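You operate a simulated robot arm through the tools that you are given. There is no shell and no other tool.

The job below is to be done with a simulated two-armed robot. You get a single attempt, and the scene is never put back.

TASK
Unplug the green band shell's liner, turn it till the stripes line up and plug it again.

It is judged by the outcome, as a careful person would: the job done as asked, and still so three seconds after it is handed in. It fails if anything else is knocked over, pushed out of place, dropped, spilled or broken.

THE ROBOT
Two 7-joint arms with two-finger grippers on one trunk that stands fixed in place. Base frame: the origin is at the foot of the trunk, x ahead of it, y to its left, z up; the work surface is at about z = 0.95. Lengths are in m, angles in rad, forces in N, time in s.
The left shoulder is at [0.026, 0.16, 1.332], the right one opposite. With the tool pointing down near the work surface each hand reaches from about 0.22 to 0.7 m from the base axis, measured 20 degrees to its own side. Payload 2.45 kg a hand.
Tool frame (each hand has its own): the origin (TCP) lies between the finger pads and is the grasp point; the fingertips stand 0.026 m ahead of it; z points along the fingers, y is the line along which they close. The gripper opens to 0.096 m. The gripper's body begins 0.069 m behind the TCP.
Orientation is told as [roll, pitch, yaw] about the base's x, y, z axes, in that order, counted from this pose: with the fingers straight down and closing along the base's y, the tool's x points along the base's -x, its y along +y and its z along -z.

THE INTERFACE
- The arms move only by the tool servo_tool. It takes "left_rows", "right_rows" or both (then of equal length, played together; a hand with none holds still); each is a list that holds one entry, the list of rows, each a list of 6 numbers: the shift along the tool's x, y, z in m, then the turn, a rotation vector about the tool's x, y, z in rad. In form: [[[x, y, z, wx, wy, wz], ...]]. A call has 1 to 20 rows; each row is the pose to reach, as a shift and turn from the pose commanded when the call began, along the tool's axes at that moment. "left_hand" and "right_hand" are, for a hand that has rows, the finger opening in m, from 0 to 0.096, set as the call begins (left out, the last holds). A row lasts 0.2 s, in which the tool goes at most 0.05 m and 0.15 rad; a call with a longer step from one row to the next is refused whole, and so is a gripper value outside its range. A pose out of reach is approached as far as the arm can. The call stops where the force on the tool passes 40 N (or 10 N more than at its start, if that is more) or the arm is blocked; 0.2 s more then pass. The fingers move at their own pace and stop on an object; they squeeze with about 33 N. The grip force told is the motor's: it shows also when the fingers shut on nothing. Time passes only in rows, and 0.2 s behind the last, so rows that repeat a pose let the fingers close. The reply holds the time, the measured pose of the TCP, the force on the tool along the base axes, the opening and the grip force, in the units named above and with some noise, with the torque about the TCP (base axes, N m) and any sound that the robot's microphone picked up, and new pictures: "show" is both (left out), scene, wrist or none (wrist: the cameras of the hands that moved).
- Cameras (640 x 400 px; columns grow to the right, rows downward): "scene" is now at [0.0582, -0.0278, 1.813]; the picture's right is [-0.40, -0.92, 0.00], its down [-0.69, 0.30, -0.66] and it looks along [0.60, -0.26, -0.76] (base axes); focal length 355 px, centre (320, 200). "left" rides on the left gripper at [0.082, -0.003, -0.098] in its tool frame; the picture's right is [0.04, 1.00, 0.00], its down [-0.73, 0.03, -0.68] and it looks along [-0.68, 0.03, 0.73] (tool axes); focal length 256 px, centre (320, 200). "right" rides on the right gripper at [0.082, 0.003, -0.098] in its tool frame; the picture's right is [-0.04, 1.00, 0.00], its down [-0.73, -0.03, -0.68] and it looks along [-0.68, -0.03, 0.73] (tool axes); focal length 256 px, centre (320, 200).
- raise_lower(by): slides the trunk up (or, below 0, down) by that many m; the arms and the scene camera ride with it, the base frame stays. It gives what a move gives, with no picture.
- turn_head(pan, tilt): turns the head with the scene camera to pan (to the left, within 2.094 rad either way) and tilt (down, from -0.506 to 1.204), counted from straight ahead of the robot. It gives what a move gives, and a new picture of the scene camera.
- probe_pixels(camera, pixels): for up to 12 pixels [column, row] of the newest picture of that camera ("zoom" is the newest enlarged one), the place [x, y, z] in the base frame of the surface seen there, good to about 0.002 m, but the place of the scene camera against the robot may be out by one fixed shift of up to 0.012 m in any direction. No time passes.
- enlarge(camera, box): a new picture of the part [left, top, right, bottom] of that camera's present view, enlarged. No time passes.
- close_job(): hands the job in; it is judged then, once.

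Unless the task says otherwise, let go and move clear before handing in.

The tools are called after ">>>" as name(argument=value, ...) on one line, values as JSON. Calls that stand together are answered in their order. servo_tool: Moves the arms, as the interface text tells. Its arguments: {"type":"object","properties":{"left_rows":{"type":"array"},"left_hand":{"type":"number"},"right_rows":{"type":"array"},"right_hand":{"type":"number"},"show":{"type":"string","enum":["both","scene","wrist","none"]}},"required":[]} The other tools are called the same way: raise_lower (by) slides the trunk up or down; turn_head (pan, tilt) turns the head that bears the scene camera; probe_pixels (camera, pixels) gives the place of the surface under pixels of a picture; enlarge (camera, box) takes an enlarged picture of a part of a camera's view; close_job () hands the job in.

At the start:

```text
t: 0.0
left_tool_pos: [0.4516, -0.0393, 1.388]
left_tool_rot: [0.001, 0.0, 0.001]
left_contact_force: [-0.4, 0.6, 0.6]
left_torque: [0.02, -0.02, 0.01]
left_grip_width: 0.0959
left_grip_force: 0.1
right_tool_pos: [0.4227, -0.4635, 1.3621]
right_tool_rot: [0.0, 0.001, 0.001]
right_contact_force: [0.5, 0.1, -0.5]
right_torque: [-0.01, 0.03, 0.0]
right_grip_width: 0.096
right_grip_force: 0.1
trunk travel left (down, up): [-0.5, 0.067]
head pan, tilt: [-0.407, 0.852]
```

scene: 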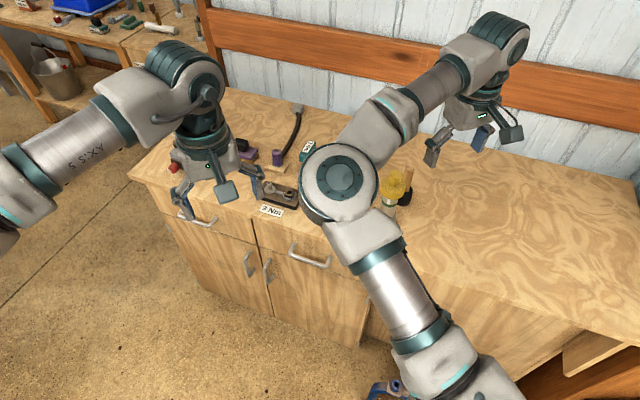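
right: 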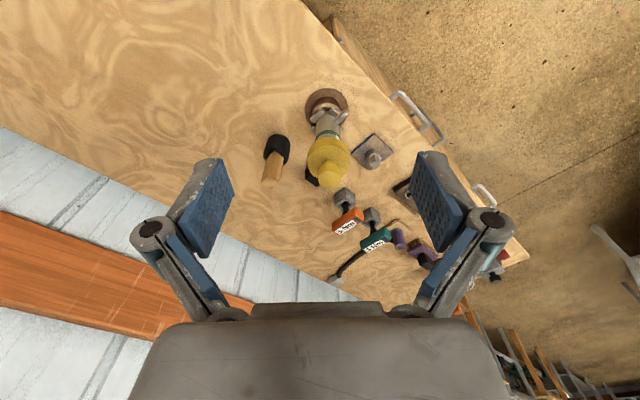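
left: 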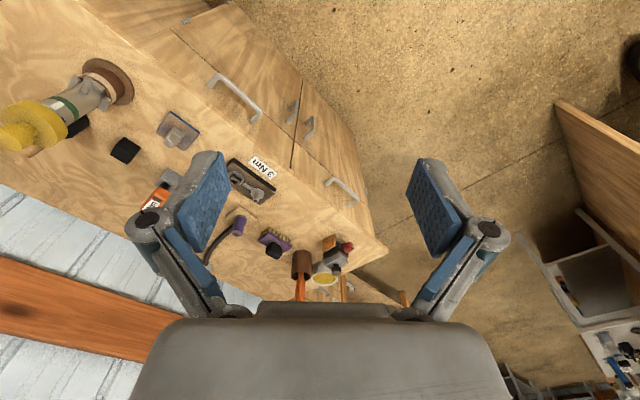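

The scene view is partly blocked by the right arm; the bench shows an assembly with a yellow top and a green band (scene ~(395,190), right ~(325,140)), plus connectors with labels. I'll enlarge all three views to identify the "green band shell".

>>> enlarge(camera="right", box=[250, 70, 530, 300])

>>> enlarge(camera="left", box=[0, 40, 380, 310])

>>> enlarge(camera="scene", box=[150, 90, 450, 280])

```text
1.74 times, centred on (390, 185) of right
```

zoom: 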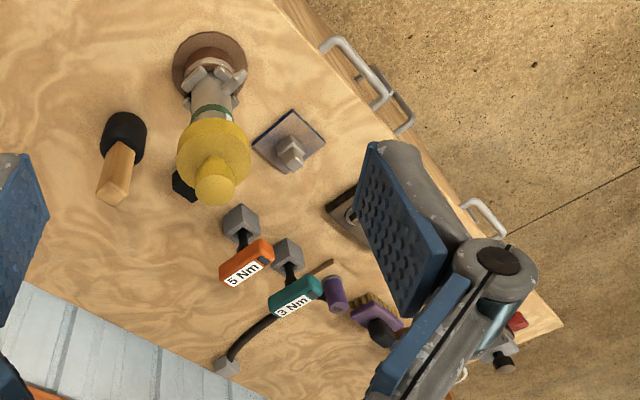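

```text
1.48 times, centred on (190, 175) of left
```

zoom: 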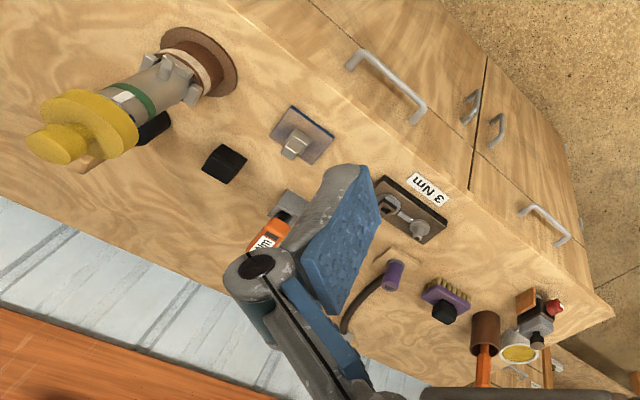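

```text
2.11 times, centred on (300, 185) of scene
```

zoom: 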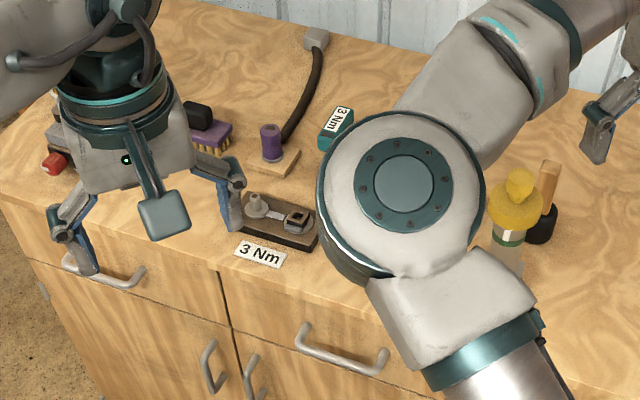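

The green-band shell with the yellow liner on top stands at scene ~(392,200) and right ~(325,135). I'll probe its parts from the cameras to locate it.

>>> probe_pixels(camera="right", pixels=[[326, 100], [327, 122], [326, 135], [326, 150], [329, 175], [333, 170], [345, 97], [345, 152], [308, 152], [275, 145], [372, 150]])

>>> probe_pixels(camera="left", pixels=[[115, 70], [88, 92], [60, 105], [45, 120], [20, 135], [78, 127], [65, 100], [73, 108]])

>>> probe_pixels(camera="scene", pixels=[[395, 176], [390, 188], [388, 203], [387, 212], [396, 182], [406, 185]])

```text
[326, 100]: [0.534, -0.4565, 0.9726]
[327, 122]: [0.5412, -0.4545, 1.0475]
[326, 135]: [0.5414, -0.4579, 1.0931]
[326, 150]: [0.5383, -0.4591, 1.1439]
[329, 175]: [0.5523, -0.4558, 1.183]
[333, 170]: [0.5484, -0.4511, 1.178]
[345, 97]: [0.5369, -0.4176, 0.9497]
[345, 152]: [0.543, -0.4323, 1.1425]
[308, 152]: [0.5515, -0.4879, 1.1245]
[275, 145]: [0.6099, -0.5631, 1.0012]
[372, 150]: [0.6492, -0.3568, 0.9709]
```

```text
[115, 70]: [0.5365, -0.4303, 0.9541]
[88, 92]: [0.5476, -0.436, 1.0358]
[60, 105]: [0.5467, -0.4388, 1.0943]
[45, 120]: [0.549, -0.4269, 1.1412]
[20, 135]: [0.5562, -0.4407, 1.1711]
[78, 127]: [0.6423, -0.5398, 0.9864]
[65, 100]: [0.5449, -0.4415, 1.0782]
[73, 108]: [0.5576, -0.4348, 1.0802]
```

```text
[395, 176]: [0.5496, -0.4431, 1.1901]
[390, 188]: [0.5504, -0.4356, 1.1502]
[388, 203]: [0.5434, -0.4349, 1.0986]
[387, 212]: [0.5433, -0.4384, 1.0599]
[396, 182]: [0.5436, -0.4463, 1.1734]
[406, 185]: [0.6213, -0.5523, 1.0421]
```

The shell stands near (0.56, -0.45), with its band around z 1.09 and the yellow liner's flange and knob at z 1.12–1.19. I'll zoom closer to find the stripes.

>>> enlarge(camera="left", box=[0, 60, 120, 160])

>>> enlarge(camera="scene", box=[360, 160, 430, 230])

>>> enlarge(camera="right", box=[280, 75, 380, 195])

```text
4.00 times, centred on (60, 110) of left
```

zoom: 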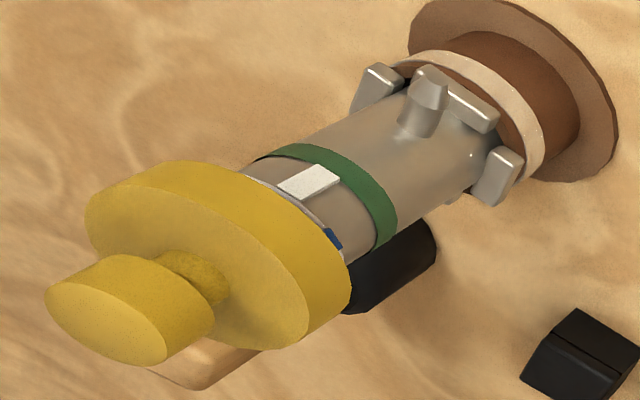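

```text
5.71 times, centred on (395, 195) of scene
```

zoom: 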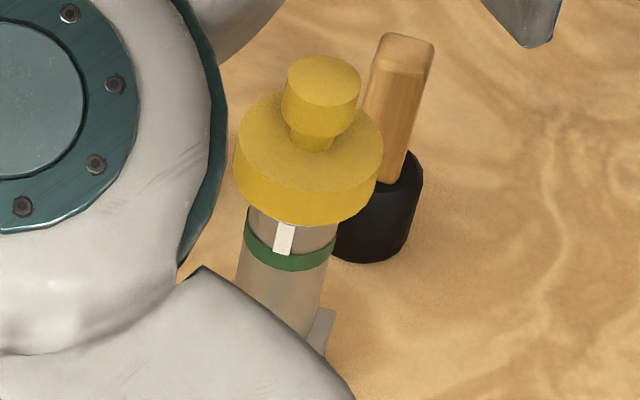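

```text
3.33 times, centred on (330, 135) of right
```

zoom: 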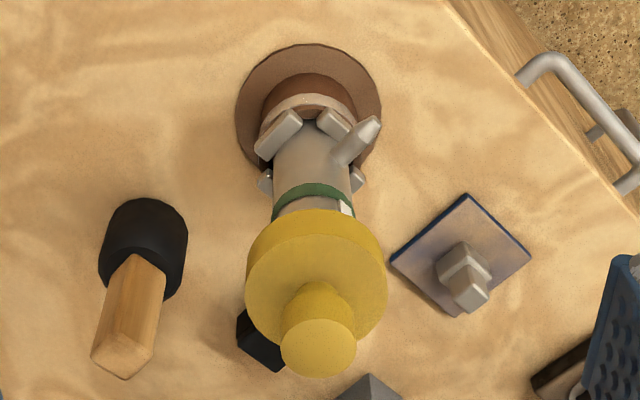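

A white stripe shows on the shell by the green band (left zoom (310,182)) and a blue mark sits under the flange (left zoom (332,238)). I'll probe where the right arm's elbow is so I can move the left camera around safely for a better look.

>>> probe_pixels(camera="scene", pixels=[[340, 185], [370, 240], [400, 110], [490, 40], [480, 120], [400, 310], [210, 150], [180, 60], [130, 100]])

>>> probe_pixels(camera="left", pixels=[[59, 105], [63, 119], [56, 108], [125, 150], [178, 130], [245, 180], [165, 180]])

```text
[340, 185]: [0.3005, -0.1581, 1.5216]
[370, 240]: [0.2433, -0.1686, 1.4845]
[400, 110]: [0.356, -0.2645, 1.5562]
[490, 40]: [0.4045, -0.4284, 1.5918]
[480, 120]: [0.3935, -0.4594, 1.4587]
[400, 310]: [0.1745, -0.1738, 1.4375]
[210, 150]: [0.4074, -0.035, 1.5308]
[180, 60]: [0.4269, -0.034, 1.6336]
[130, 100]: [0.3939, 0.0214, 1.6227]
```

```text
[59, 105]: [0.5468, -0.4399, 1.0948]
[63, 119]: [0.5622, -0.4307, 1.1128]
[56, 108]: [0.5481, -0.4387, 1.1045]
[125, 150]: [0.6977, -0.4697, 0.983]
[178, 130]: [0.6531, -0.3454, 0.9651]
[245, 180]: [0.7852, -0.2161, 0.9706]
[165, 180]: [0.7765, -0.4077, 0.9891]
```

The blue mark reads about (0.562,-0.431,1.113) and the white stripe about (0.547,-0.440,1.095). I'll take a much tighter zoom of that region.

>>> enlarge(camera="left", box=[40, 90, 80, 130])

>>> enlarge(camera="scene", box=[378, 190, 408, 215])

```text
10.00 times, centred on (60, 110) of left
```

zoom: 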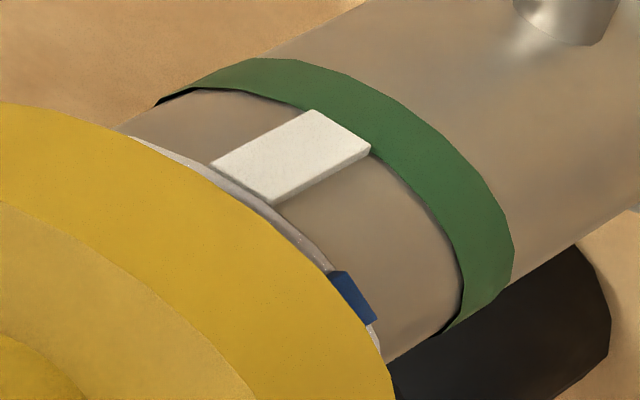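

```text
16.00 times, centred on (393, 202) of scene
```

zoom: 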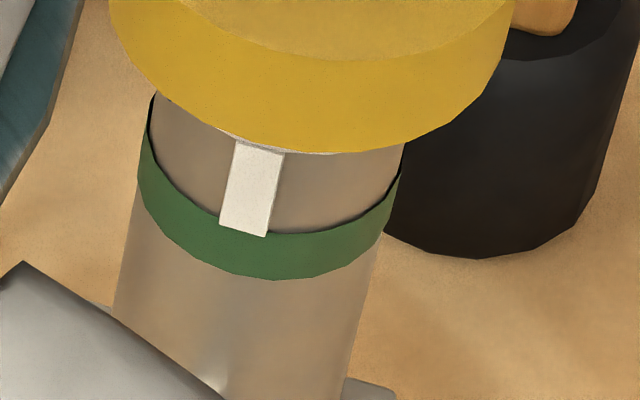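

The tight left zoom shows the white stripe on the shell and a blue stripe on the liner just under the flange, to the right of it. I'll re-zoom the left view and probe points on both to measure the angle.

>>> enlarge(camera="left", box=[40, 90, 80, 130])

>>> probe_pixels(camera="zoom", pixels=[[340, 130], [240, 185], [290, 160], [355, 300], [345, 290], [365, 310], [165, 110], [200, 130], [420, 250], [400, 330], [380, 350], [440, 160]])

```text
10.00 times, centred on (60, 110) of left
```

zoom: 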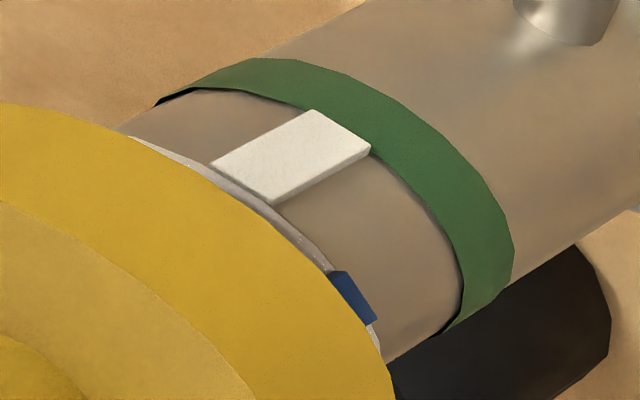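

```text
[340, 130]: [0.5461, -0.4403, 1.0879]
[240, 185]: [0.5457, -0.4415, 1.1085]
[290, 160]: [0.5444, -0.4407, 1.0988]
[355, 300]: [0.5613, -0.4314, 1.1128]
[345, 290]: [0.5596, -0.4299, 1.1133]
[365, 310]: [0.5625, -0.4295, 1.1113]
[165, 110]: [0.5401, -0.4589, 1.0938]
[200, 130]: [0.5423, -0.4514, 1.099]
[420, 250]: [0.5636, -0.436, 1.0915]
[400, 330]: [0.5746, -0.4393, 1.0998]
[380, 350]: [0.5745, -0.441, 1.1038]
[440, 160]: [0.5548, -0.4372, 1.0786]
```

A circle fit puts the shell axis near (0.5625,-0.459), with the white stripe at azimuth ~133° and the blue at ~93°, so the liner needs about +40° counter-clockwise. I'll measure the knob and flange from the right camera for the grasp.

>>> enlarge(camera="right", box=[295, 130, 360, 195])

```text
6.15 times, centred on (328, 162) of right
```

zoom: 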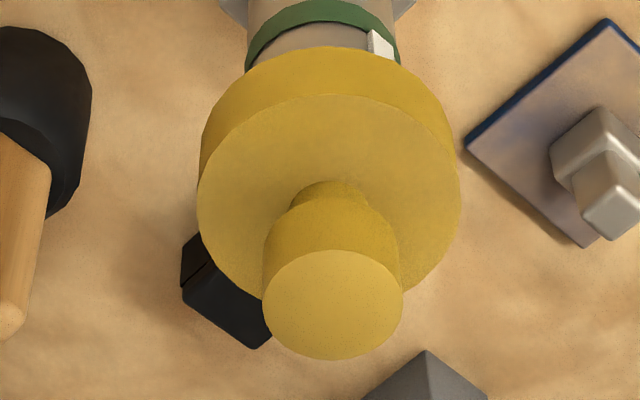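

>>> probe_pixels(camera="zoom", pixels=[[333, 305], [267, 305], [399, 305], [333, 254], [333, 355], [275, 240], [330, 230], [330, 190], [330, 140], [330, 90], [205, 190], [455, 190]])

```text
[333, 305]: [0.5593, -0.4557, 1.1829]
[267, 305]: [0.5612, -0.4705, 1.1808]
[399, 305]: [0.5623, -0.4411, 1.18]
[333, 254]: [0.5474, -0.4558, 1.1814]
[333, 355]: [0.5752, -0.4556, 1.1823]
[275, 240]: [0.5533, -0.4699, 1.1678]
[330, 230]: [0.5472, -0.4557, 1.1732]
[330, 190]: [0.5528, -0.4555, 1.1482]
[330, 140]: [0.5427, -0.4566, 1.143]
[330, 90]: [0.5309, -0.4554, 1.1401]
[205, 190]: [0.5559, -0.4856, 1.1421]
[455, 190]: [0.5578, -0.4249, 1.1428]
```

The knob's centre is about (0.561,-0.456), its top at z≈1.182 with radius ≈0.015, and the flange top is at z≈1.1425. I'll bring the right hand to hover above the knob at z≈1.26.

>>> servo_tool(right_rows=[[[-0.017, 0.001, 0.0125, 0, 0, 0], [-0.035, 0.002, 0.025, 0, 0, 0], [-0.052, 0.003, 0.0375, 0, 0, 0], [-0.069, 0.004, 0.05, 0, 0, 0], [-0.087, 0.005, 0.0625, 0, 0, 0], [-0.104, 0.006, 0.075, 0, 0, 0], [-0.121, 0.007, 0.0875, 0, 0, 0], [-0.1388, 0.0075, 0.1, 0, 0, 0], [-0.1388, 0.0075, 0.1, 0, 0, 0]]], right_hand=0.07, show="both")

```text
t: 2.0
left_tool_pos: [0.4476, -0.0385, 1.3895]
left_tool_rot: [0.0, -0.001, 0.001]
left_contact_force: [-0.8, 0.4, -0.7]
left_torque: [-0.01, -0.03, -0.01]
left_grip_width: 0.0961
left_grip_force: 0.0
right_tool_pos: [0.5579, -0.4554, 1.2638]
right_tool_rot: [0.0, -0.004, 0.0]
right_contact_force: [0.4, 0.8, -0.1]
right_torque: [-0.01, -0.02, 0.0]
right_grip_width: 0.07
right_grip_force: 0.1
trunk travel left (down, up): [-0.5, 0.067]
head pan, tilt: [-0.407, 0.852]
```

scene: 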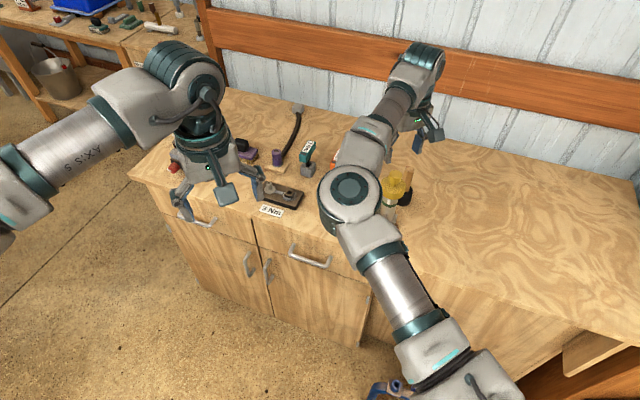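
right: 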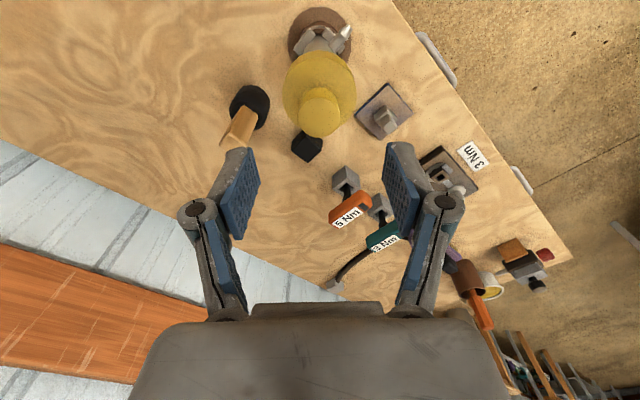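

The hand now hovers above the knob, which appears at right (320,113), close to where the tool axis should fall. I'll probe the knob from this closer view to refine its centre.

>>> enlarge(camera="right", box=[275, 40, 365, 145])

>>> enlarge(camera="left", box=[0, 30, 160, 180])

```text
3.81 times, centred on (320, 92) of right
```

zoom: 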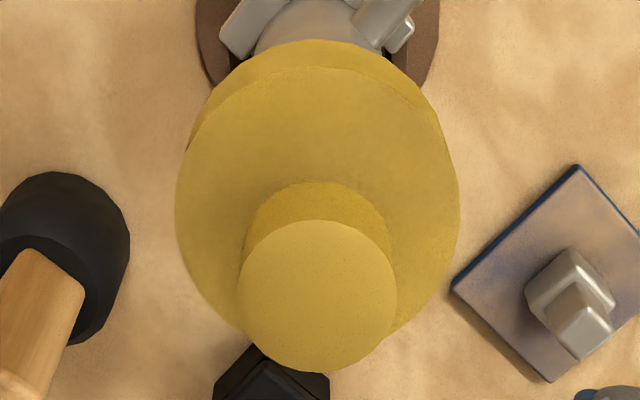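

```text
2.67 times, centred on (80, 105) of left
```

zoom: 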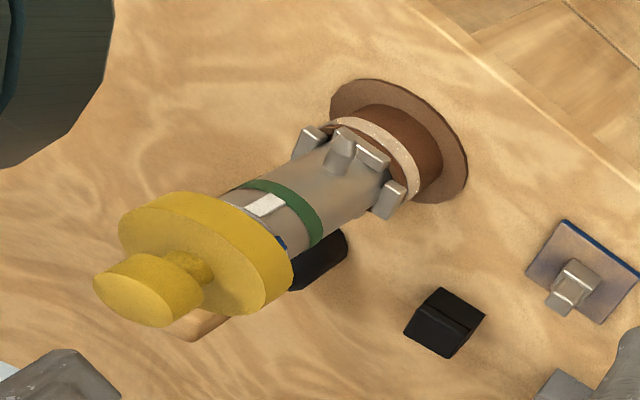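

The knob disc in the zoom spans (240..397, 220..372), nearly centred on the tool axis. I'll probe a few points on it and the flange for height and centring.

>>> probe_pixels(camera="right", pixels=[[320, 117], [301, 117], [338, 117], [320, 99], [320, 135], [320, 70], [290, 80], [350, 80], [320, 93], [320, 60]])

```text
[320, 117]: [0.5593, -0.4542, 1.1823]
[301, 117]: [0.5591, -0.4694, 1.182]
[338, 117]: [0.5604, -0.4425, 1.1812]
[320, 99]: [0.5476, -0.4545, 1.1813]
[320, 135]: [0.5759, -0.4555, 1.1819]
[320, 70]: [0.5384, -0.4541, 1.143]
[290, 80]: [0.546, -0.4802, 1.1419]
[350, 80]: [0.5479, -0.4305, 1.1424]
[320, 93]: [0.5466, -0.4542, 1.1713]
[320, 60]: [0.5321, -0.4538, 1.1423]
```

The knob centre is about (0.5617,-0.4555) with its top at 1.182, within a millimetre of the tool axis. I'll descend so the fingertips stop about 4 mm above the flange.

>>> servo_tool(right_rows=[[[-0.0005, 0.0003, 0.015, 0, 0, 0], [-0.0005, 0.0003, 0.03, 0, 0, 0], [-0.0005, 0.0003, 0.045, 0, 0, 0], [-0.0005, 0.0003, 0.06, 0, 0, 0], [-0.0005, 0.0003, 0.074, 0, 0, 0], [-0.0005, 0.0003, 0.082, 0, 0, 0], [-0.0005, 0.0003, 0.088, 0, 0, 0], [-0.0005, 0.0003, 0.088, 0, 0, 0]]], right_hand=0.06, show="both")

```text
t: 3.8
left_tool_pos: [0.4466, -0.0384, 1.3892]
left_tool_rot: [0.001, -0.003, 0.001]
left_contact_force: [-1.0, 0.1, -0.3]
left_torque: [-0.02, 0.01, -0.01]
left_grip_width: 0.0959
left_grip_force: 0.1
right_tool_pos: [0.5584, -0.4541, 1.1752]
right_tool_rot: [0.001, -0.002, -0.002]
right_contact_force: [-0.3, -0.5, -0.7]
right_torque: [-0.02, 0.02, 0.01]
right_grip_width: 0.0601
right_grip_force: 0.1
trunk travel left (down, up): [-0.5, 0.067]
head pan, tilt: [-0.407, 0.852]
```

scene: 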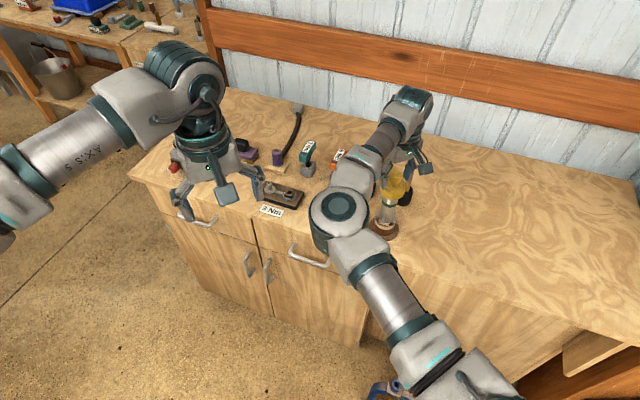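
right: 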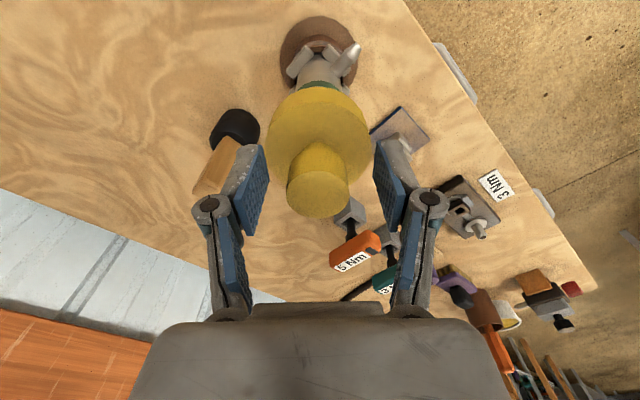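

The hand is around the knob with no contact force. I'll zoom in to check the centring and height before closing.

>>> enlarge(camera="right", box=[230, 70, 410, 240])

>>> enlarge(camera="left", box=[0, 30, 160, 180])

>>> probe_pixels(camera="right", pixels=[[318, 193], [290, 193], [347, 193], [318, 174], [318, 213], [318, 120], [245, 180], [392, 175]])

```text
2.35 times, centred on (320, 155) of right
```

zoom: 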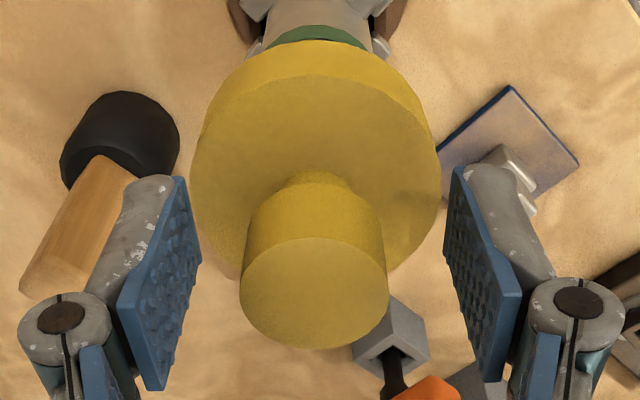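

```text
2.67 times, centred on (80, 105) of left
```

zoom: 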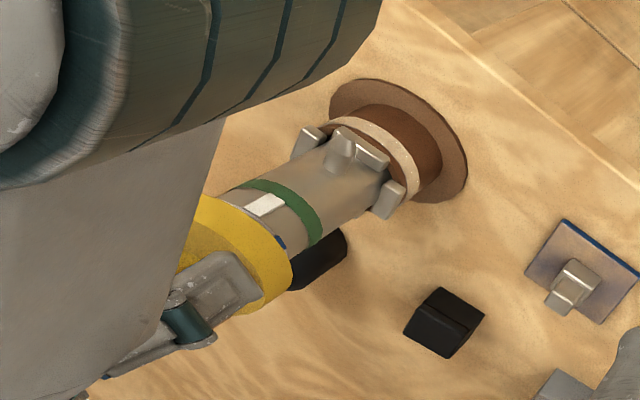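

```text
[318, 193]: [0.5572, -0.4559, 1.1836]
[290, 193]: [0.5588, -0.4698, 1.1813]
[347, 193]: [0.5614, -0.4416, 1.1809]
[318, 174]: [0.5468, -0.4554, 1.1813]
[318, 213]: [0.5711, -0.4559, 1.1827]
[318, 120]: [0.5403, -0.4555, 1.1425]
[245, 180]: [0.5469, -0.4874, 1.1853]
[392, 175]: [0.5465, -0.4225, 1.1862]
```

The knob sits about 1.4 mm toward -y of the pad midline. I'll shift by that much and then close on it.

>>> servo_tool(right_rows=[[[0.0005, -0.0014, 0.001, 0, 0, 0], [0.0005, -0.0014, 0.001, 0, 0, 0]]], right_hand=0.045, show="none")

>>> enlarge(camera="right", box=[230, 70, 410, 240])

```text
t: 4.4
left_tool_pos: [0.4483, -0.038, 1.3902]
left_tool_rot: [-0.001, 0.001, 0.001]
left_contact_force: [-1.0, -0.3, -0.6]
left_torque: [0.0, 0.0, -0.02]
left_grip_width: 0.0962
left_grip_force: 0.0
right_tool_pos: [0.5569, -0.4557, 1.1751]
right_tool_rot: [0.002, -0.003, -0.002]
right_contact_force: [0.4, 1.5, 0.0]
right_torque: [-0.01, 0.02, 0.01]
right_grip_width: 0.0451
right_grip_force: 0.0
trunk travel left (down, up): [-0.5, 0.067]
head pan, tilt: [-0.407, 0.852]
```

```text
2.35 times, centred on (320, 155) of right
```

zoom: 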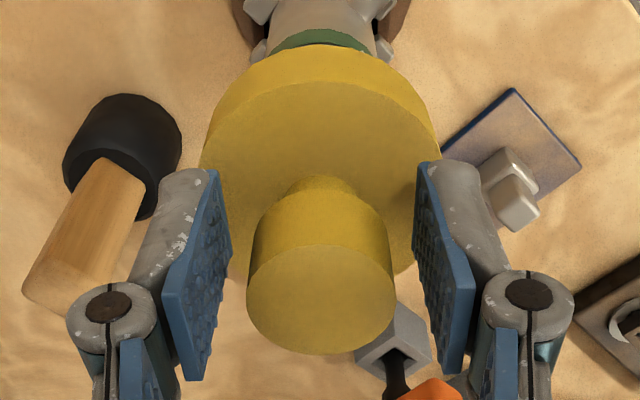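

The knob is now centred between the pads (zoom knob centre ~321, pad midpoint ~322). I'll close the gripper.

>>> servo_tool(right_rows=[[[0, 0, 0, 0, 0, 0], [0, 0, 0, 0, 0, 0], [0, 0, 0, 0, 0, 0], [0, 0, 0, 0, 0, 0]]], right_hand=0.0, show="wrist")

```text
t: 5.4
left_tool_pos: [0.4475, -0.039, 1.3898]
left_tool_rot: [-0.002, -0.002, -0.001]
left_contact_force: [0.2, 0.5, -0.7]
left_torque: [0.05, 0.02, -0.02]
left_grip_width: 0.0958
left_grip_force: 0.0
right_tool_pos: [0.558, -0.4564, 1.1765]
right_tool_rot: [0.0, -0.001, 0.0]
right_contact_force: [-1.2, -0.1, 1.4]
right_torque: [-0.05, 0.02, 0.0]
right_grip_width: 0.0288
right_grip_force: 32.9
trunk travel left (down, up): [-0.5, 0.067]
head pan, tilt: [-0.407, 0.852]
```

right: 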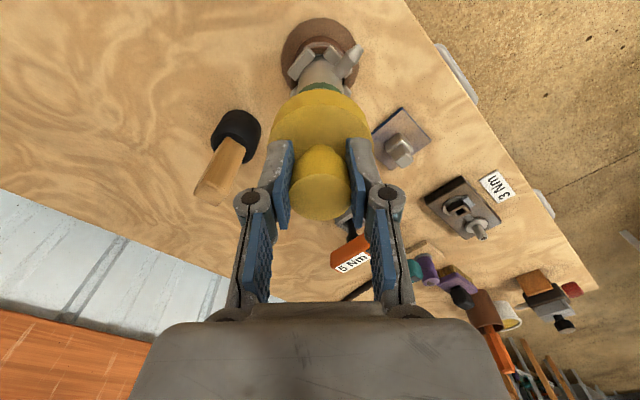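

The knob is gripped at 0.0288 m with 33 N. I'll pull up slowly and watch the force.

>>> servo_tool(right_rows=[[[0, 0, -0.002, 0, 0, 0], [0, 0, -0.004, 0, 0, 0], [0, 0, -0.006, 0, 0, 0], [0, 0, -0.008, 0, 0, 0], [0, 0, -0.01, 0, 0, 0]]], show="wrist")

>>> enlarge(camera="left", box=[20, 60, 120, 150])

```text
t: 6.6
left_tool_pos: [0.4476, -0.0395, 1.3899]
left_tool_rot: [0.002, -0.002, 0.002]
left_contact_force: [0.0, 0.0, -0.4]
left_torque: [-0.02, 0.03, -0.01]
left_grip_width: 0.0962
left_grip_force: 0.1
right_tool_pos: [0.5564, -0.4566, 1.1851]
right_tool_rot: [0.002, -0.001, 0.0]
right_contact_force: [-0.1, 0.6, -5.4]
right_torque: [-0.02, 0.01, 0.01]
right_grip_width: 0.0287
right_grip_force: 32.8
trunk travel left (down, up): [-0.5, 0.067]
head pan, tilt: [-0.407, 0.852]
```

right: 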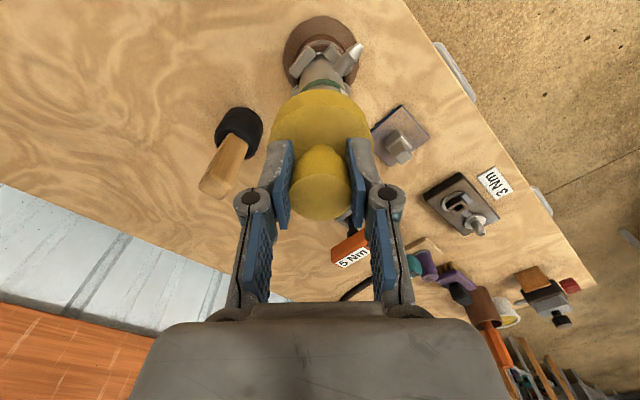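

```text
4.44 times, centred on (70, 105) of left
```

zoom: 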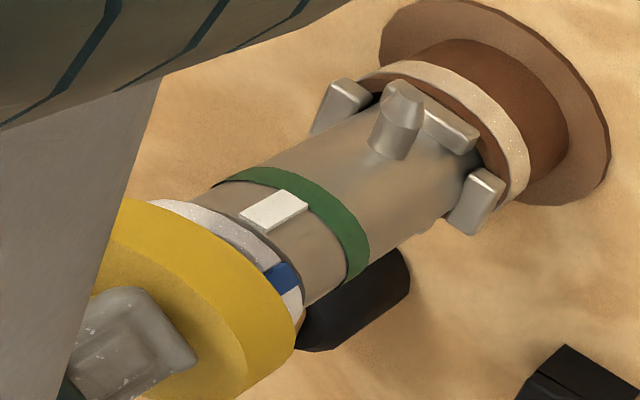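

The liner is sliding out cleanly (about 5 N), showing a light body with a blue stripe at left zoom (283,278). I'll keep lifting straight up.

>>> servo_tool(right_rows=[[[0, 0, -0.004, 0, 0, 0], [0, 0, -0.008, 0, 0, 0], [0, 0, -0.012, 0, 0, 0], [0, 0, -0.016, 0, 0, 0], [0, 0, -0.02, 0, 0, 0], [0, 0, -0.025, 0, 0, 0], [0, 0, -0.03, 0, 0, 0]]], show="none")

>>> enlarge(camera="left", box=[0, 60, 120, 160])

```text
t: 8.2
left_tool_pos: [0.4475, -0.0383, 1.3904]
left_tool_rot: [0.0, -0.001, 0.001]
left_contact_force: [-0.3, -0.5, -0.1]
left_torque: [-0.02, 0.02, -0.02]
left_grip_width: 0.0957
left_grip_force: 0.0
right_tool_pos: [0.5575, -0.4565, 1.2163]
right_tool_rot: [0.001, -0.002, 0.001]
right_contact_force: [-0.4, -0.5, -0.1]
right_torque: [-0.01, -0.01, -0.01]
right_grip_width: 0.0288
right_grip_force: 33.0
trunk travel left (down, up): [-0.5, 0.067]
head pan, tilt: [-0.407, 0.852]
```

```text
4.00 times, centred on (60, 110) of left
```

zoom: 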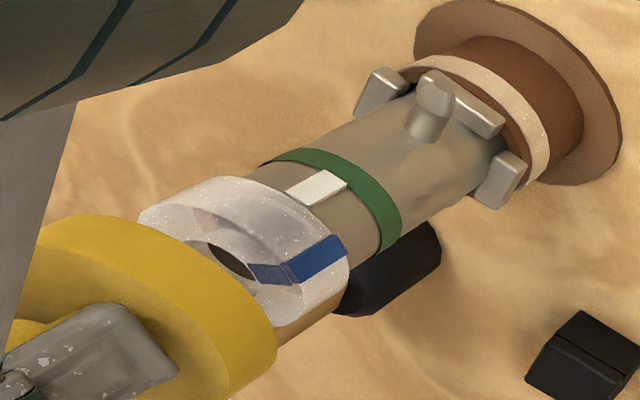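

Pulling up removed only the yellow piece: it has separated as a lid, and a white speckled collar with a blue stripe (left zoom (310,262)) is still sitting on the shell. I'll look closely before going further.

>>> enlarge(camera="left", box=[15, 85, 95, 150])

>>> enlarge(camera="scene", box=[350, 150, 430, 250])

>>> enlarge(camera="right", box=[230, 0, 410, 240])

```text
6.15 times, centred on (55, 118) of left
```

zoom: 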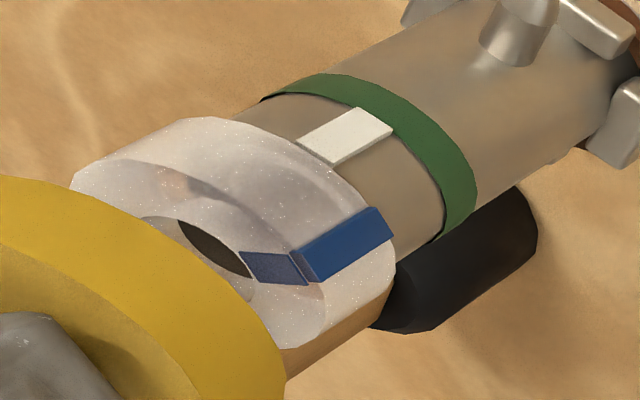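

```text
4.00 times, centred on (390, 200) of scene
```

zoom: 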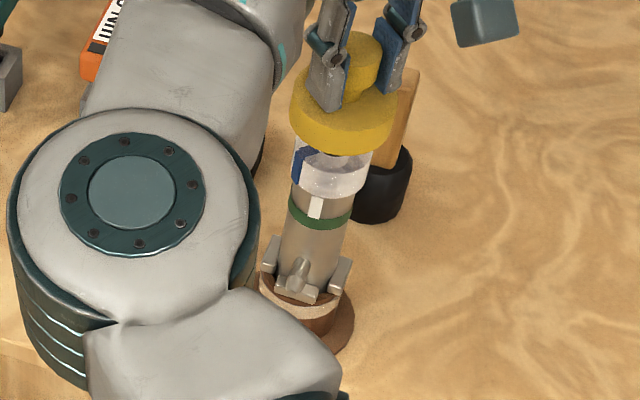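

```text
1.67 times, centred on (320, 120) of right
```

zoom: 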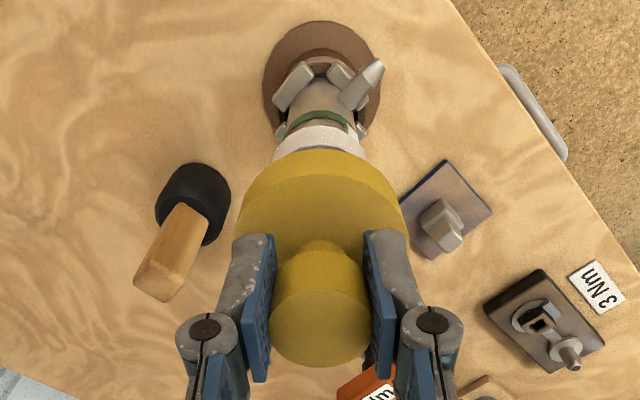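

The lid covers a ring-shaped liner with an open bore that is still seated in the shell. I'll probe the collar, its blue stripe and the lid's lower edge for dimensions.

>>> enlarge(camera="left", box=[15, 85, 95, 150])

>>> probe_pixels(camera="zoom", pixels=[[320, 170], [260, 130], [230, 165], [270, 190], [140, 140], [380, 215], [340, 250], [300, 270], [265, 270], [320, 300], [205, 245], [240, 340]])

>>> probe_pixels(camera="zoom", pixels=[[100, 170], [150, 200], [60, 180], [120, 210], [200, 270], [260, 330], [350, 140], [315, 148], [380, 250], [90, 190], [30, 200], [160, 230]])

```text
6.15 times, centred on (55, 118) of left
```

zoom: 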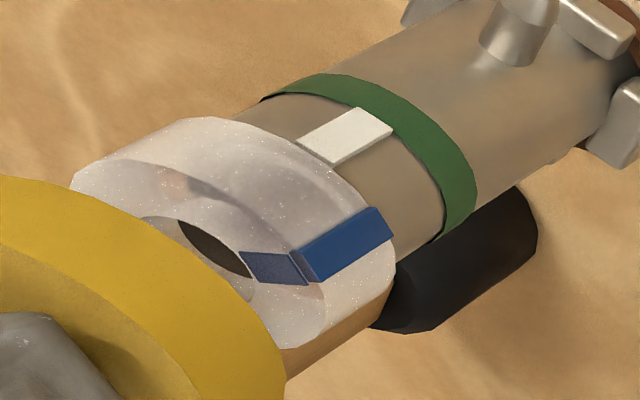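

```text
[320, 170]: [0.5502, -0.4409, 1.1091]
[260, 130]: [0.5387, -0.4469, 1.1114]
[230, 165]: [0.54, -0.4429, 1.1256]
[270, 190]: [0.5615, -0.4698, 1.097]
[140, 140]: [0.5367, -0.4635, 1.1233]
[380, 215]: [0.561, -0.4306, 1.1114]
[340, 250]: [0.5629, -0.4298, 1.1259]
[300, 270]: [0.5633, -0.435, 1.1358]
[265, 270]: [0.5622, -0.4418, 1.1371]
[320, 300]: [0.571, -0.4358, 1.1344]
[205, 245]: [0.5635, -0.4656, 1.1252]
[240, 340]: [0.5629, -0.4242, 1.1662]
```

```text
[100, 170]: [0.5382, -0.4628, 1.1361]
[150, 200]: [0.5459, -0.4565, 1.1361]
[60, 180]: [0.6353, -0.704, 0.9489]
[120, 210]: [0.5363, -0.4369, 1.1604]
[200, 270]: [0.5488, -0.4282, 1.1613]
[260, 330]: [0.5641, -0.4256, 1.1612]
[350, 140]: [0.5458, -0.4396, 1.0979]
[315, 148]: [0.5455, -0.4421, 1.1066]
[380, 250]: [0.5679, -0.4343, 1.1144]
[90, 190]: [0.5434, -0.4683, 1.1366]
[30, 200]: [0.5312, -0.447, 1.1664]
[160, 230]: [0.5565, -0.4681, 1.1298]
```

The liner's collar spans z≈1.110–1.136 with outer radius ≈0.027, and the lid's skirt bottom is now near z≈1.153. I'll lift the lid clear and carry it to free bench near (0.45,-0.55) to set it down for now.

>>> servo_tool(right_rows=[[[0, 0, -0.012, 0, 0, 0], [0, 0, -0.025, 0, 0, 0], [0, 0, -0.04, 0, 0, 0], [0.015, -0.012, -0.04, 0, 0, 0], [0.033, -0.027, -0.04, 0, 0, 0], [0.052, -0.043, -0.04, 0, 0, 0], [0.071, -0.059, -0.04, 0, 0, 0], [0.09, -0.075, -0.04, 0, 0, 0], [0.105, -0.087, -0.04, 0, 0, 0], [0.112, -0.094, -0.04, 0, 0, 0], [0.112, -0.094, -0.04, 0, 0, 0]]], show="both")

>>> enlarge(camera="left", box=[0, 30, 160, 180])

```text
t: 10.6
left_tool_pos: [0.4478, -0.039, 1.3898]
left_tool_rot: [-0.001, -0.002, 0.001]
left_contact_force: [0.7, 0.1, 0.3]
left_torque: [0.0, 0.0, -0.01]
left_grip_width: 0.0961
left_grip_force: 0.0
right_tool_pos: [0.4459, -0.5507, 1.2571]
right_tool_rot: [0.0, -0.002, 0.0]
right_contact_force: [0.0, 0.8, -1.9]
right_torque: [-0.01, 0.0, -0.01]
right_grip_width: 0.0288
right_grip_force: 33.4
trunk travel left (down, up): [-0.5, 0.067]
head pan, tilt: [-0.407, 0.852]
```

scene: 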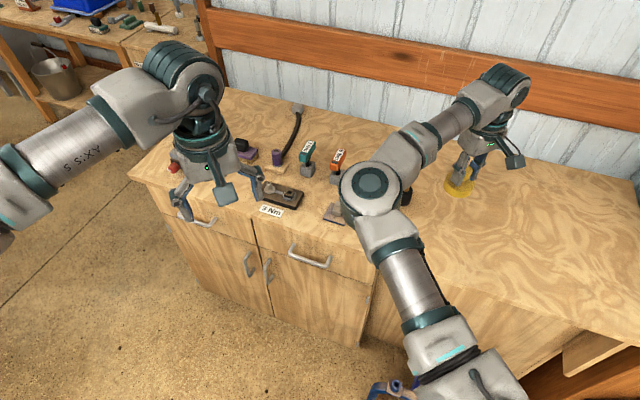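
right: 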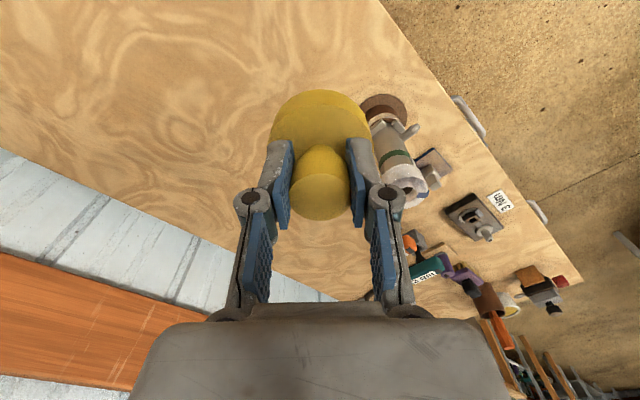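

```text
2.67 times, centred on (80, 105) of left
```

zoom: 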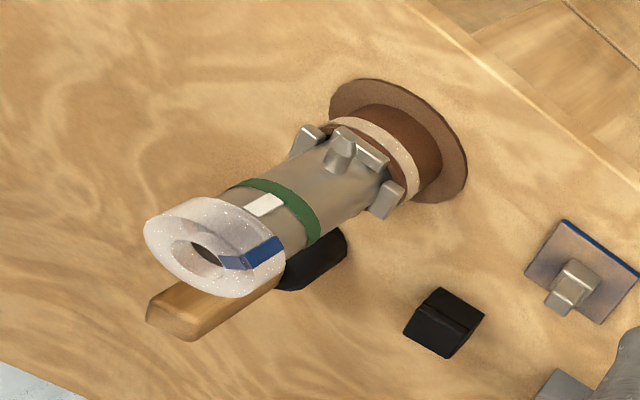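

The liner ring is fully visible now and still in place, and the lid is held over free bench. I'll probe the bench height and the lid before lowering.

>>> probe_pixels(camera="right", pixels=[[260, 60], [330, 60], [230, 120], [300, 40], [320, 195], [320, 130], [320, 100], [285, 110], [355, 110], [385, 105], [430, 100], [230, 40]])

>>> enlarge(camera="scene", box=[420, 140, 520, 220])

```text
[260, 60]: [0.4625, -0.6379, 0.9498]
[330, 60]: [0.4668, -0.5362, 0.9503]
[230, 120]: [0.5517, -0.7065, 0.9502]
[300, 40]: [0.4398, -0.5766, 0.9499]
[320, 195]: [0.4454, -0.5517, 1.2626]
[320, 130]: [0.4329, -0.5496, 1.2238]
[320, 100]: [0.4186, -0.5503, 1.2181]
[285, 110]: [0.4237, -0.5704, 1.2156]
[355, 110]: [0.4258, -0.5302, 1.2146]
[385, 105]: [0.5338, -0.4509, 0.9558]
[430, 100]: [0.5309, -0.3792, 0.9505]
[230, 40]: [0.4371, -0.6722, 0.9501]
```

```text
5.00 times, centred on (470, 180) of scene
```

zoom: 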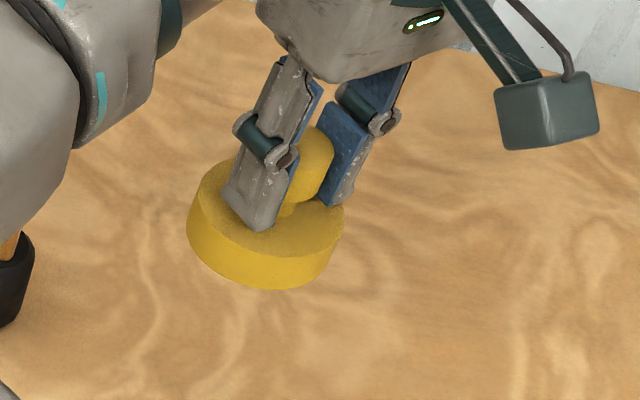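

The bench is at z=0.950, so the lid needs to drop about 0.245 m. I'll descend most of the way and then creep down.

>>> servo_tool(right_rows=[[[0, 0, 0.015, 0, 0, 0], [0, 0, 0.035, 0, 0, 0], [0, 0, 0.06, 0, 0, 0], [0, 0, 0.085, 0, 0, 0], [0, 0, 0.11, 0, 0, 0], [0, 0, 0.135, 0, 0, 0], [0, 0, 0.16, 0, 0, 0], [0, 0, 0.18, 0, 0, 0], [0, 0, 0.2, 0, 0, 0], [0, 0, 0.215, 0, 0, 0], [0, 0, 0.225, 0, 0, 0], [0, 0, 0.23, 0, 0, 0], [0, 0, 0.23, 0, 0, 0]]], show="both")

>>> enlarge(camera="scene", box=[400, 180, 500, 280])

```text
t: 13.4
left_tool_pos: [0.4472, -0.0382, 1.3898]
left_tool_rot: [0.0, -0.001, 0.0]
left_contact_force: [0.7, 1.0, -0.5]
left_torque: [0.0, 0.0, 0.02]
left_grip_width: 0.0959
left_grip_force: 0.0
right_tool_pos: [0.4458, -0.5523, 1.0253]
right_tool_rot: [0.0, -0.002, 0.0]
right_contact_force: [0.8, -0.3, -0.1]
right_torque: [-0.05, 0.01, 0.02]
right_grip_width: 0.0287
right_grip_force: 33.2
trunk travel left (down, up): [-0.5, 0.067]
head pan, tilt: [-0.407, 0.852]
```

scene: 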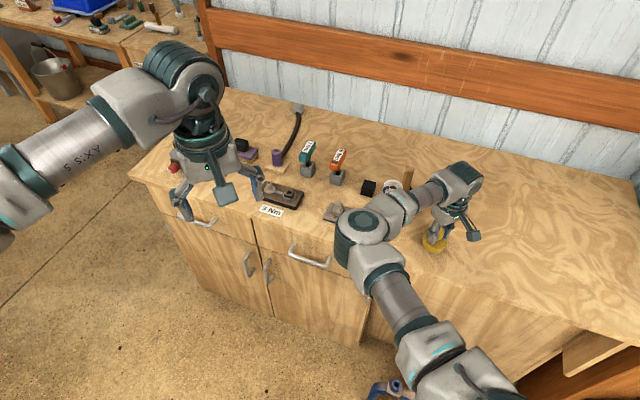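
right: 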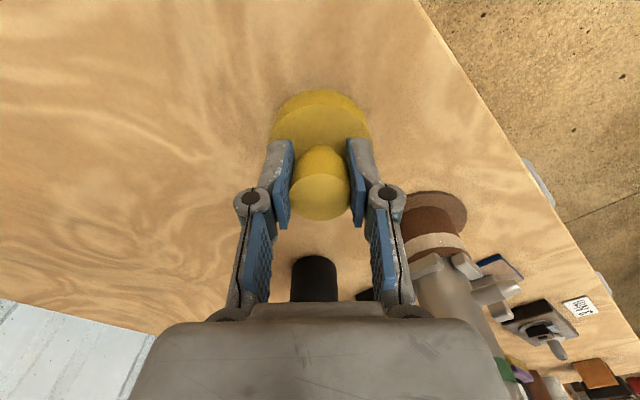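

```text
4.00 times, centred on (450, 230) of scene
```

zoom: 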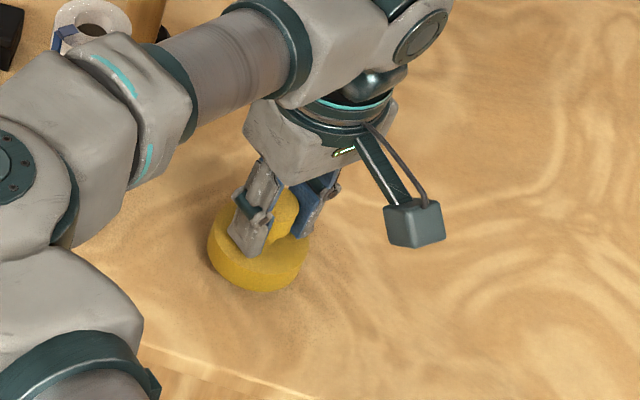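

The lid is roughly 1 cm above the bench with no contact yet. I'll creep down in small steps.

>>> servo_tool(right_rows=[[[0, 0, 0.002, 0, 0, 0], [0, 0, 0.004, 0, 0, 0], [0, 0, 0.006, 0, 0, 0], [0, 0, 0.008, 0, 0, 0], [0, 0, 0.009, 0, 0, 0], [0, 0, 0.01, 0, 0, 0]]], show="none")

>>> enlarge(camera="scene", box=[415, 210, 465, 260])

```text
t: 14.8
left_tool_pos: [0.4476, -0.039, 1.3892]
left_tool_rot: [-0.001, -0.002, -0.001]
left_contact_force: [0.0, -0.7, -0.2]
left_torque: [0.0, -0.04, -0.02]
left_grip_width: 0.0961
left_grip_force: 0.0
right_tool_pos: [0.4447, -0.5526, 1.0142]
right_tool_rot: [0.0, -0.003, -0.001]
right_contact_force: [-0.4, 0.1, -0.2]
right_torque: [0.0, -0.05, 0.05]
right_grip_width: 0.0288
right_grip_force: 33.0
trunk travel left (down, up): [-0.5, 0.067]
head pan, tilt: [-0.407, 0.852]
```

```text
8.00 times, centred on (440, 235) of scene
```

zoom: 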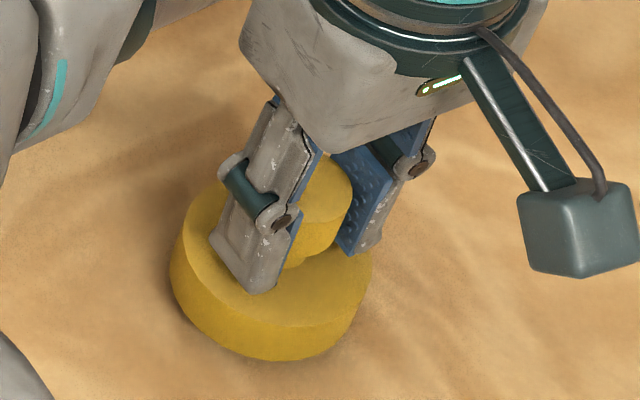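

Still no contact, though the lid's shadow has nearly closed. I'll continue in 1 mm steps.

>>> servo_tool(right_rows=[[[0, 0, 0.001, 0, 0, 0], [0, 0, 0.002, 0, 0, 0], [0, 0, 0.003, 0, 0, 0]]], show="none")

```text
t: 15.6
left_tool_pos: [0.4473, -0.0385, 1.3898]
left_tool_rot: [0.0, -0.002, 0.0]
left_contact_force: [-0.5, 0.4, -1.3]
left_torque: [0.0, 0.01, 0.03]
left_grip_width: 0.0961
left_grip_force: 0.1
right_tool_pos: [0.4444, -0.5518, 1.0142]
right_tool_rot: [-0.001, -0.004, 0.001]
right_contact_force: [0.2, 0.8, -0.3]
right_torque: [0.01, 0.0, -0.03]
right_grip_width: 0.0287
right_grip_force: 32.8
trunk travel left (down, up): [-0.5, 0.067]
head pan, tilt: [-0.407, 0.852]
```

No force change yet after 3 mm. I'll take another 3 mm.

>>> servo_tool(right_rows=[[[0, 0, 0.001, 0, 0, 0], [0, 0, 0.002, 0, 0, 0], [0, 0, 0.003, 0, 0, 0]]], show="wrist")

>>> enlarge(camera="scene", box=[415, 210, 465, 260])

```text
t: 16.4
left_tool_pos: [0.4466, -0.039, 1.3905]
left_tool_rot: [0.0, -0.002, 0.002]
left_contact_force: [0.4, 0.2, -0.8]
left_torque: [0.02, -0.01, 0.0]
left_grip_width: 0.0959
left_grip_force: 0.0
right_tool_pos: [0.4467, -0.5508, 1.01]
right_tool_rot: [0.002, -0.002, -0.001]
right_contact_force: [-0.1, 0.1, -0.4]
right_torque: [0.0, -0.02, 0.01]
right_grip_width: 0.0289
right_grip_force: 33.1
trunk travel left (down, up): [-0.5, 0.067]
head pan, tilt: [-0.407, 0.852]
```

right: 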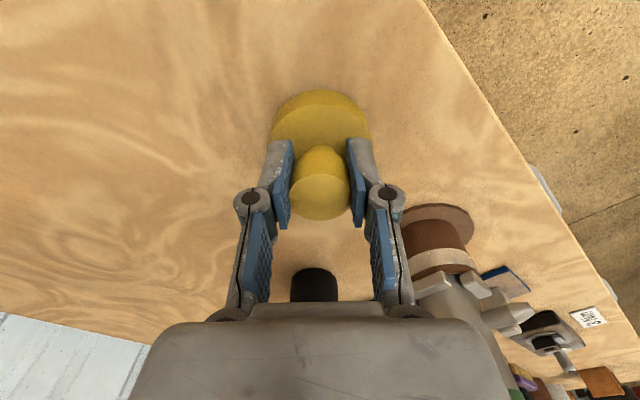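

```text
8.00 times, centred on (440, 235) of scene
```

zoom: 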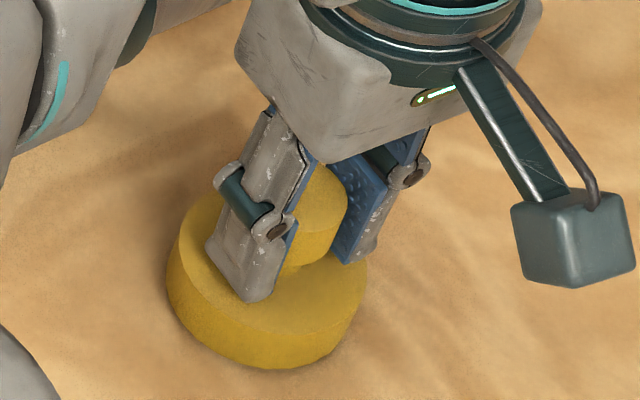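

Still no contact force. I'll probe the lid's lower rim against the bench to estimate the remaining gap.

>>> probe_pixels(camera="zoom", pixels=[[265, 366], [265, 360], [265, 350], [265, 374], [265, 390], [265, 330], [265, 312], [180, 290], [175, 310], [320, 340]])

>>> probe_pixels(camera="right", pixels=[[320, 92], [320, 97], [320, 105], [320, 130], [320, 84], [320, 60], [320, 200]])

```text
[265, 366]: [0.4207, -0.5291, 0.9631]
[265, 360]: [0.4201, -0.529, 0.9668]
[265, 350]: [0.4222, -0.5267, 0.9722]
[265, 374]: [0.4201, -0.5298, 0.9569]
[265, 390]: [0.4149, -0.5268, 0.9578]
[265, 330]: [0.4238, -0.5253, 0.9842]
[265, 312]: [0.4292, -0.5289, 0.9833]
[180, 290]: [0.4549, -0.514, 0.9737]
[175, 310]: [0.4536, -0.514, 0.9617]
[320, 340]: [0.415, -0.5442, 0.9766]
```

```text
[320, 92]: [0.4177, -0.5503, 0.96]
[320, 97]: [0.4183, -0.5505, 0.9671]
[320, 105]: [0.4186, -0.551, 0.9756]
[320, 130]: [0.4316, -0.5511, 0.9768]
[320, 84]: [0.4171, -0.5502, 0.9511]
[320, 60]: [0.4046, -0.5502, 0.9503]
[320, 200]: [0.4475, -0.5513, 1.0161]
```

The lid's rim reads z≈0.951 against the bench at 0.950, so contact is imminent. I'll go down another 2 mm.

>>> servo_tool(right_rows=[[[0, 0, 0.0007, 0, 0, 0], [0, 0, 0.0014, 0, 0, 0], [0, 0, 0.002, 0, 0, 0], [0, 0, 0.002, 0, 0, 0]]], show="none")

```text
t: 17.4
left_tool_pos: [0.4478, -0.0391, 1.3904]
left_tool_rot: [0.001, -0.001, 0.0]
left_contact_force: [0.0, 0.7, -0.5]
left_torque: [0.03, -0.03, -0.06]
left_grip_width: 0.0959
left_grip_force: 0.1
right_tool_pos: [0.4458, -0.5515, 1.0092]
right_tool_rot: [0.001, -0.003, 0.001]
right_contact_force: [0.1, 0.6, -0.7]
right_torque: [-0.02, 0.0, 0.02]
right_grip_width: 0.0286
right_grip_force: 33.3
trunk travel left (down, up): [-0.5, 0.067]
head pan, tilt: [-0.407, 0.852]
```

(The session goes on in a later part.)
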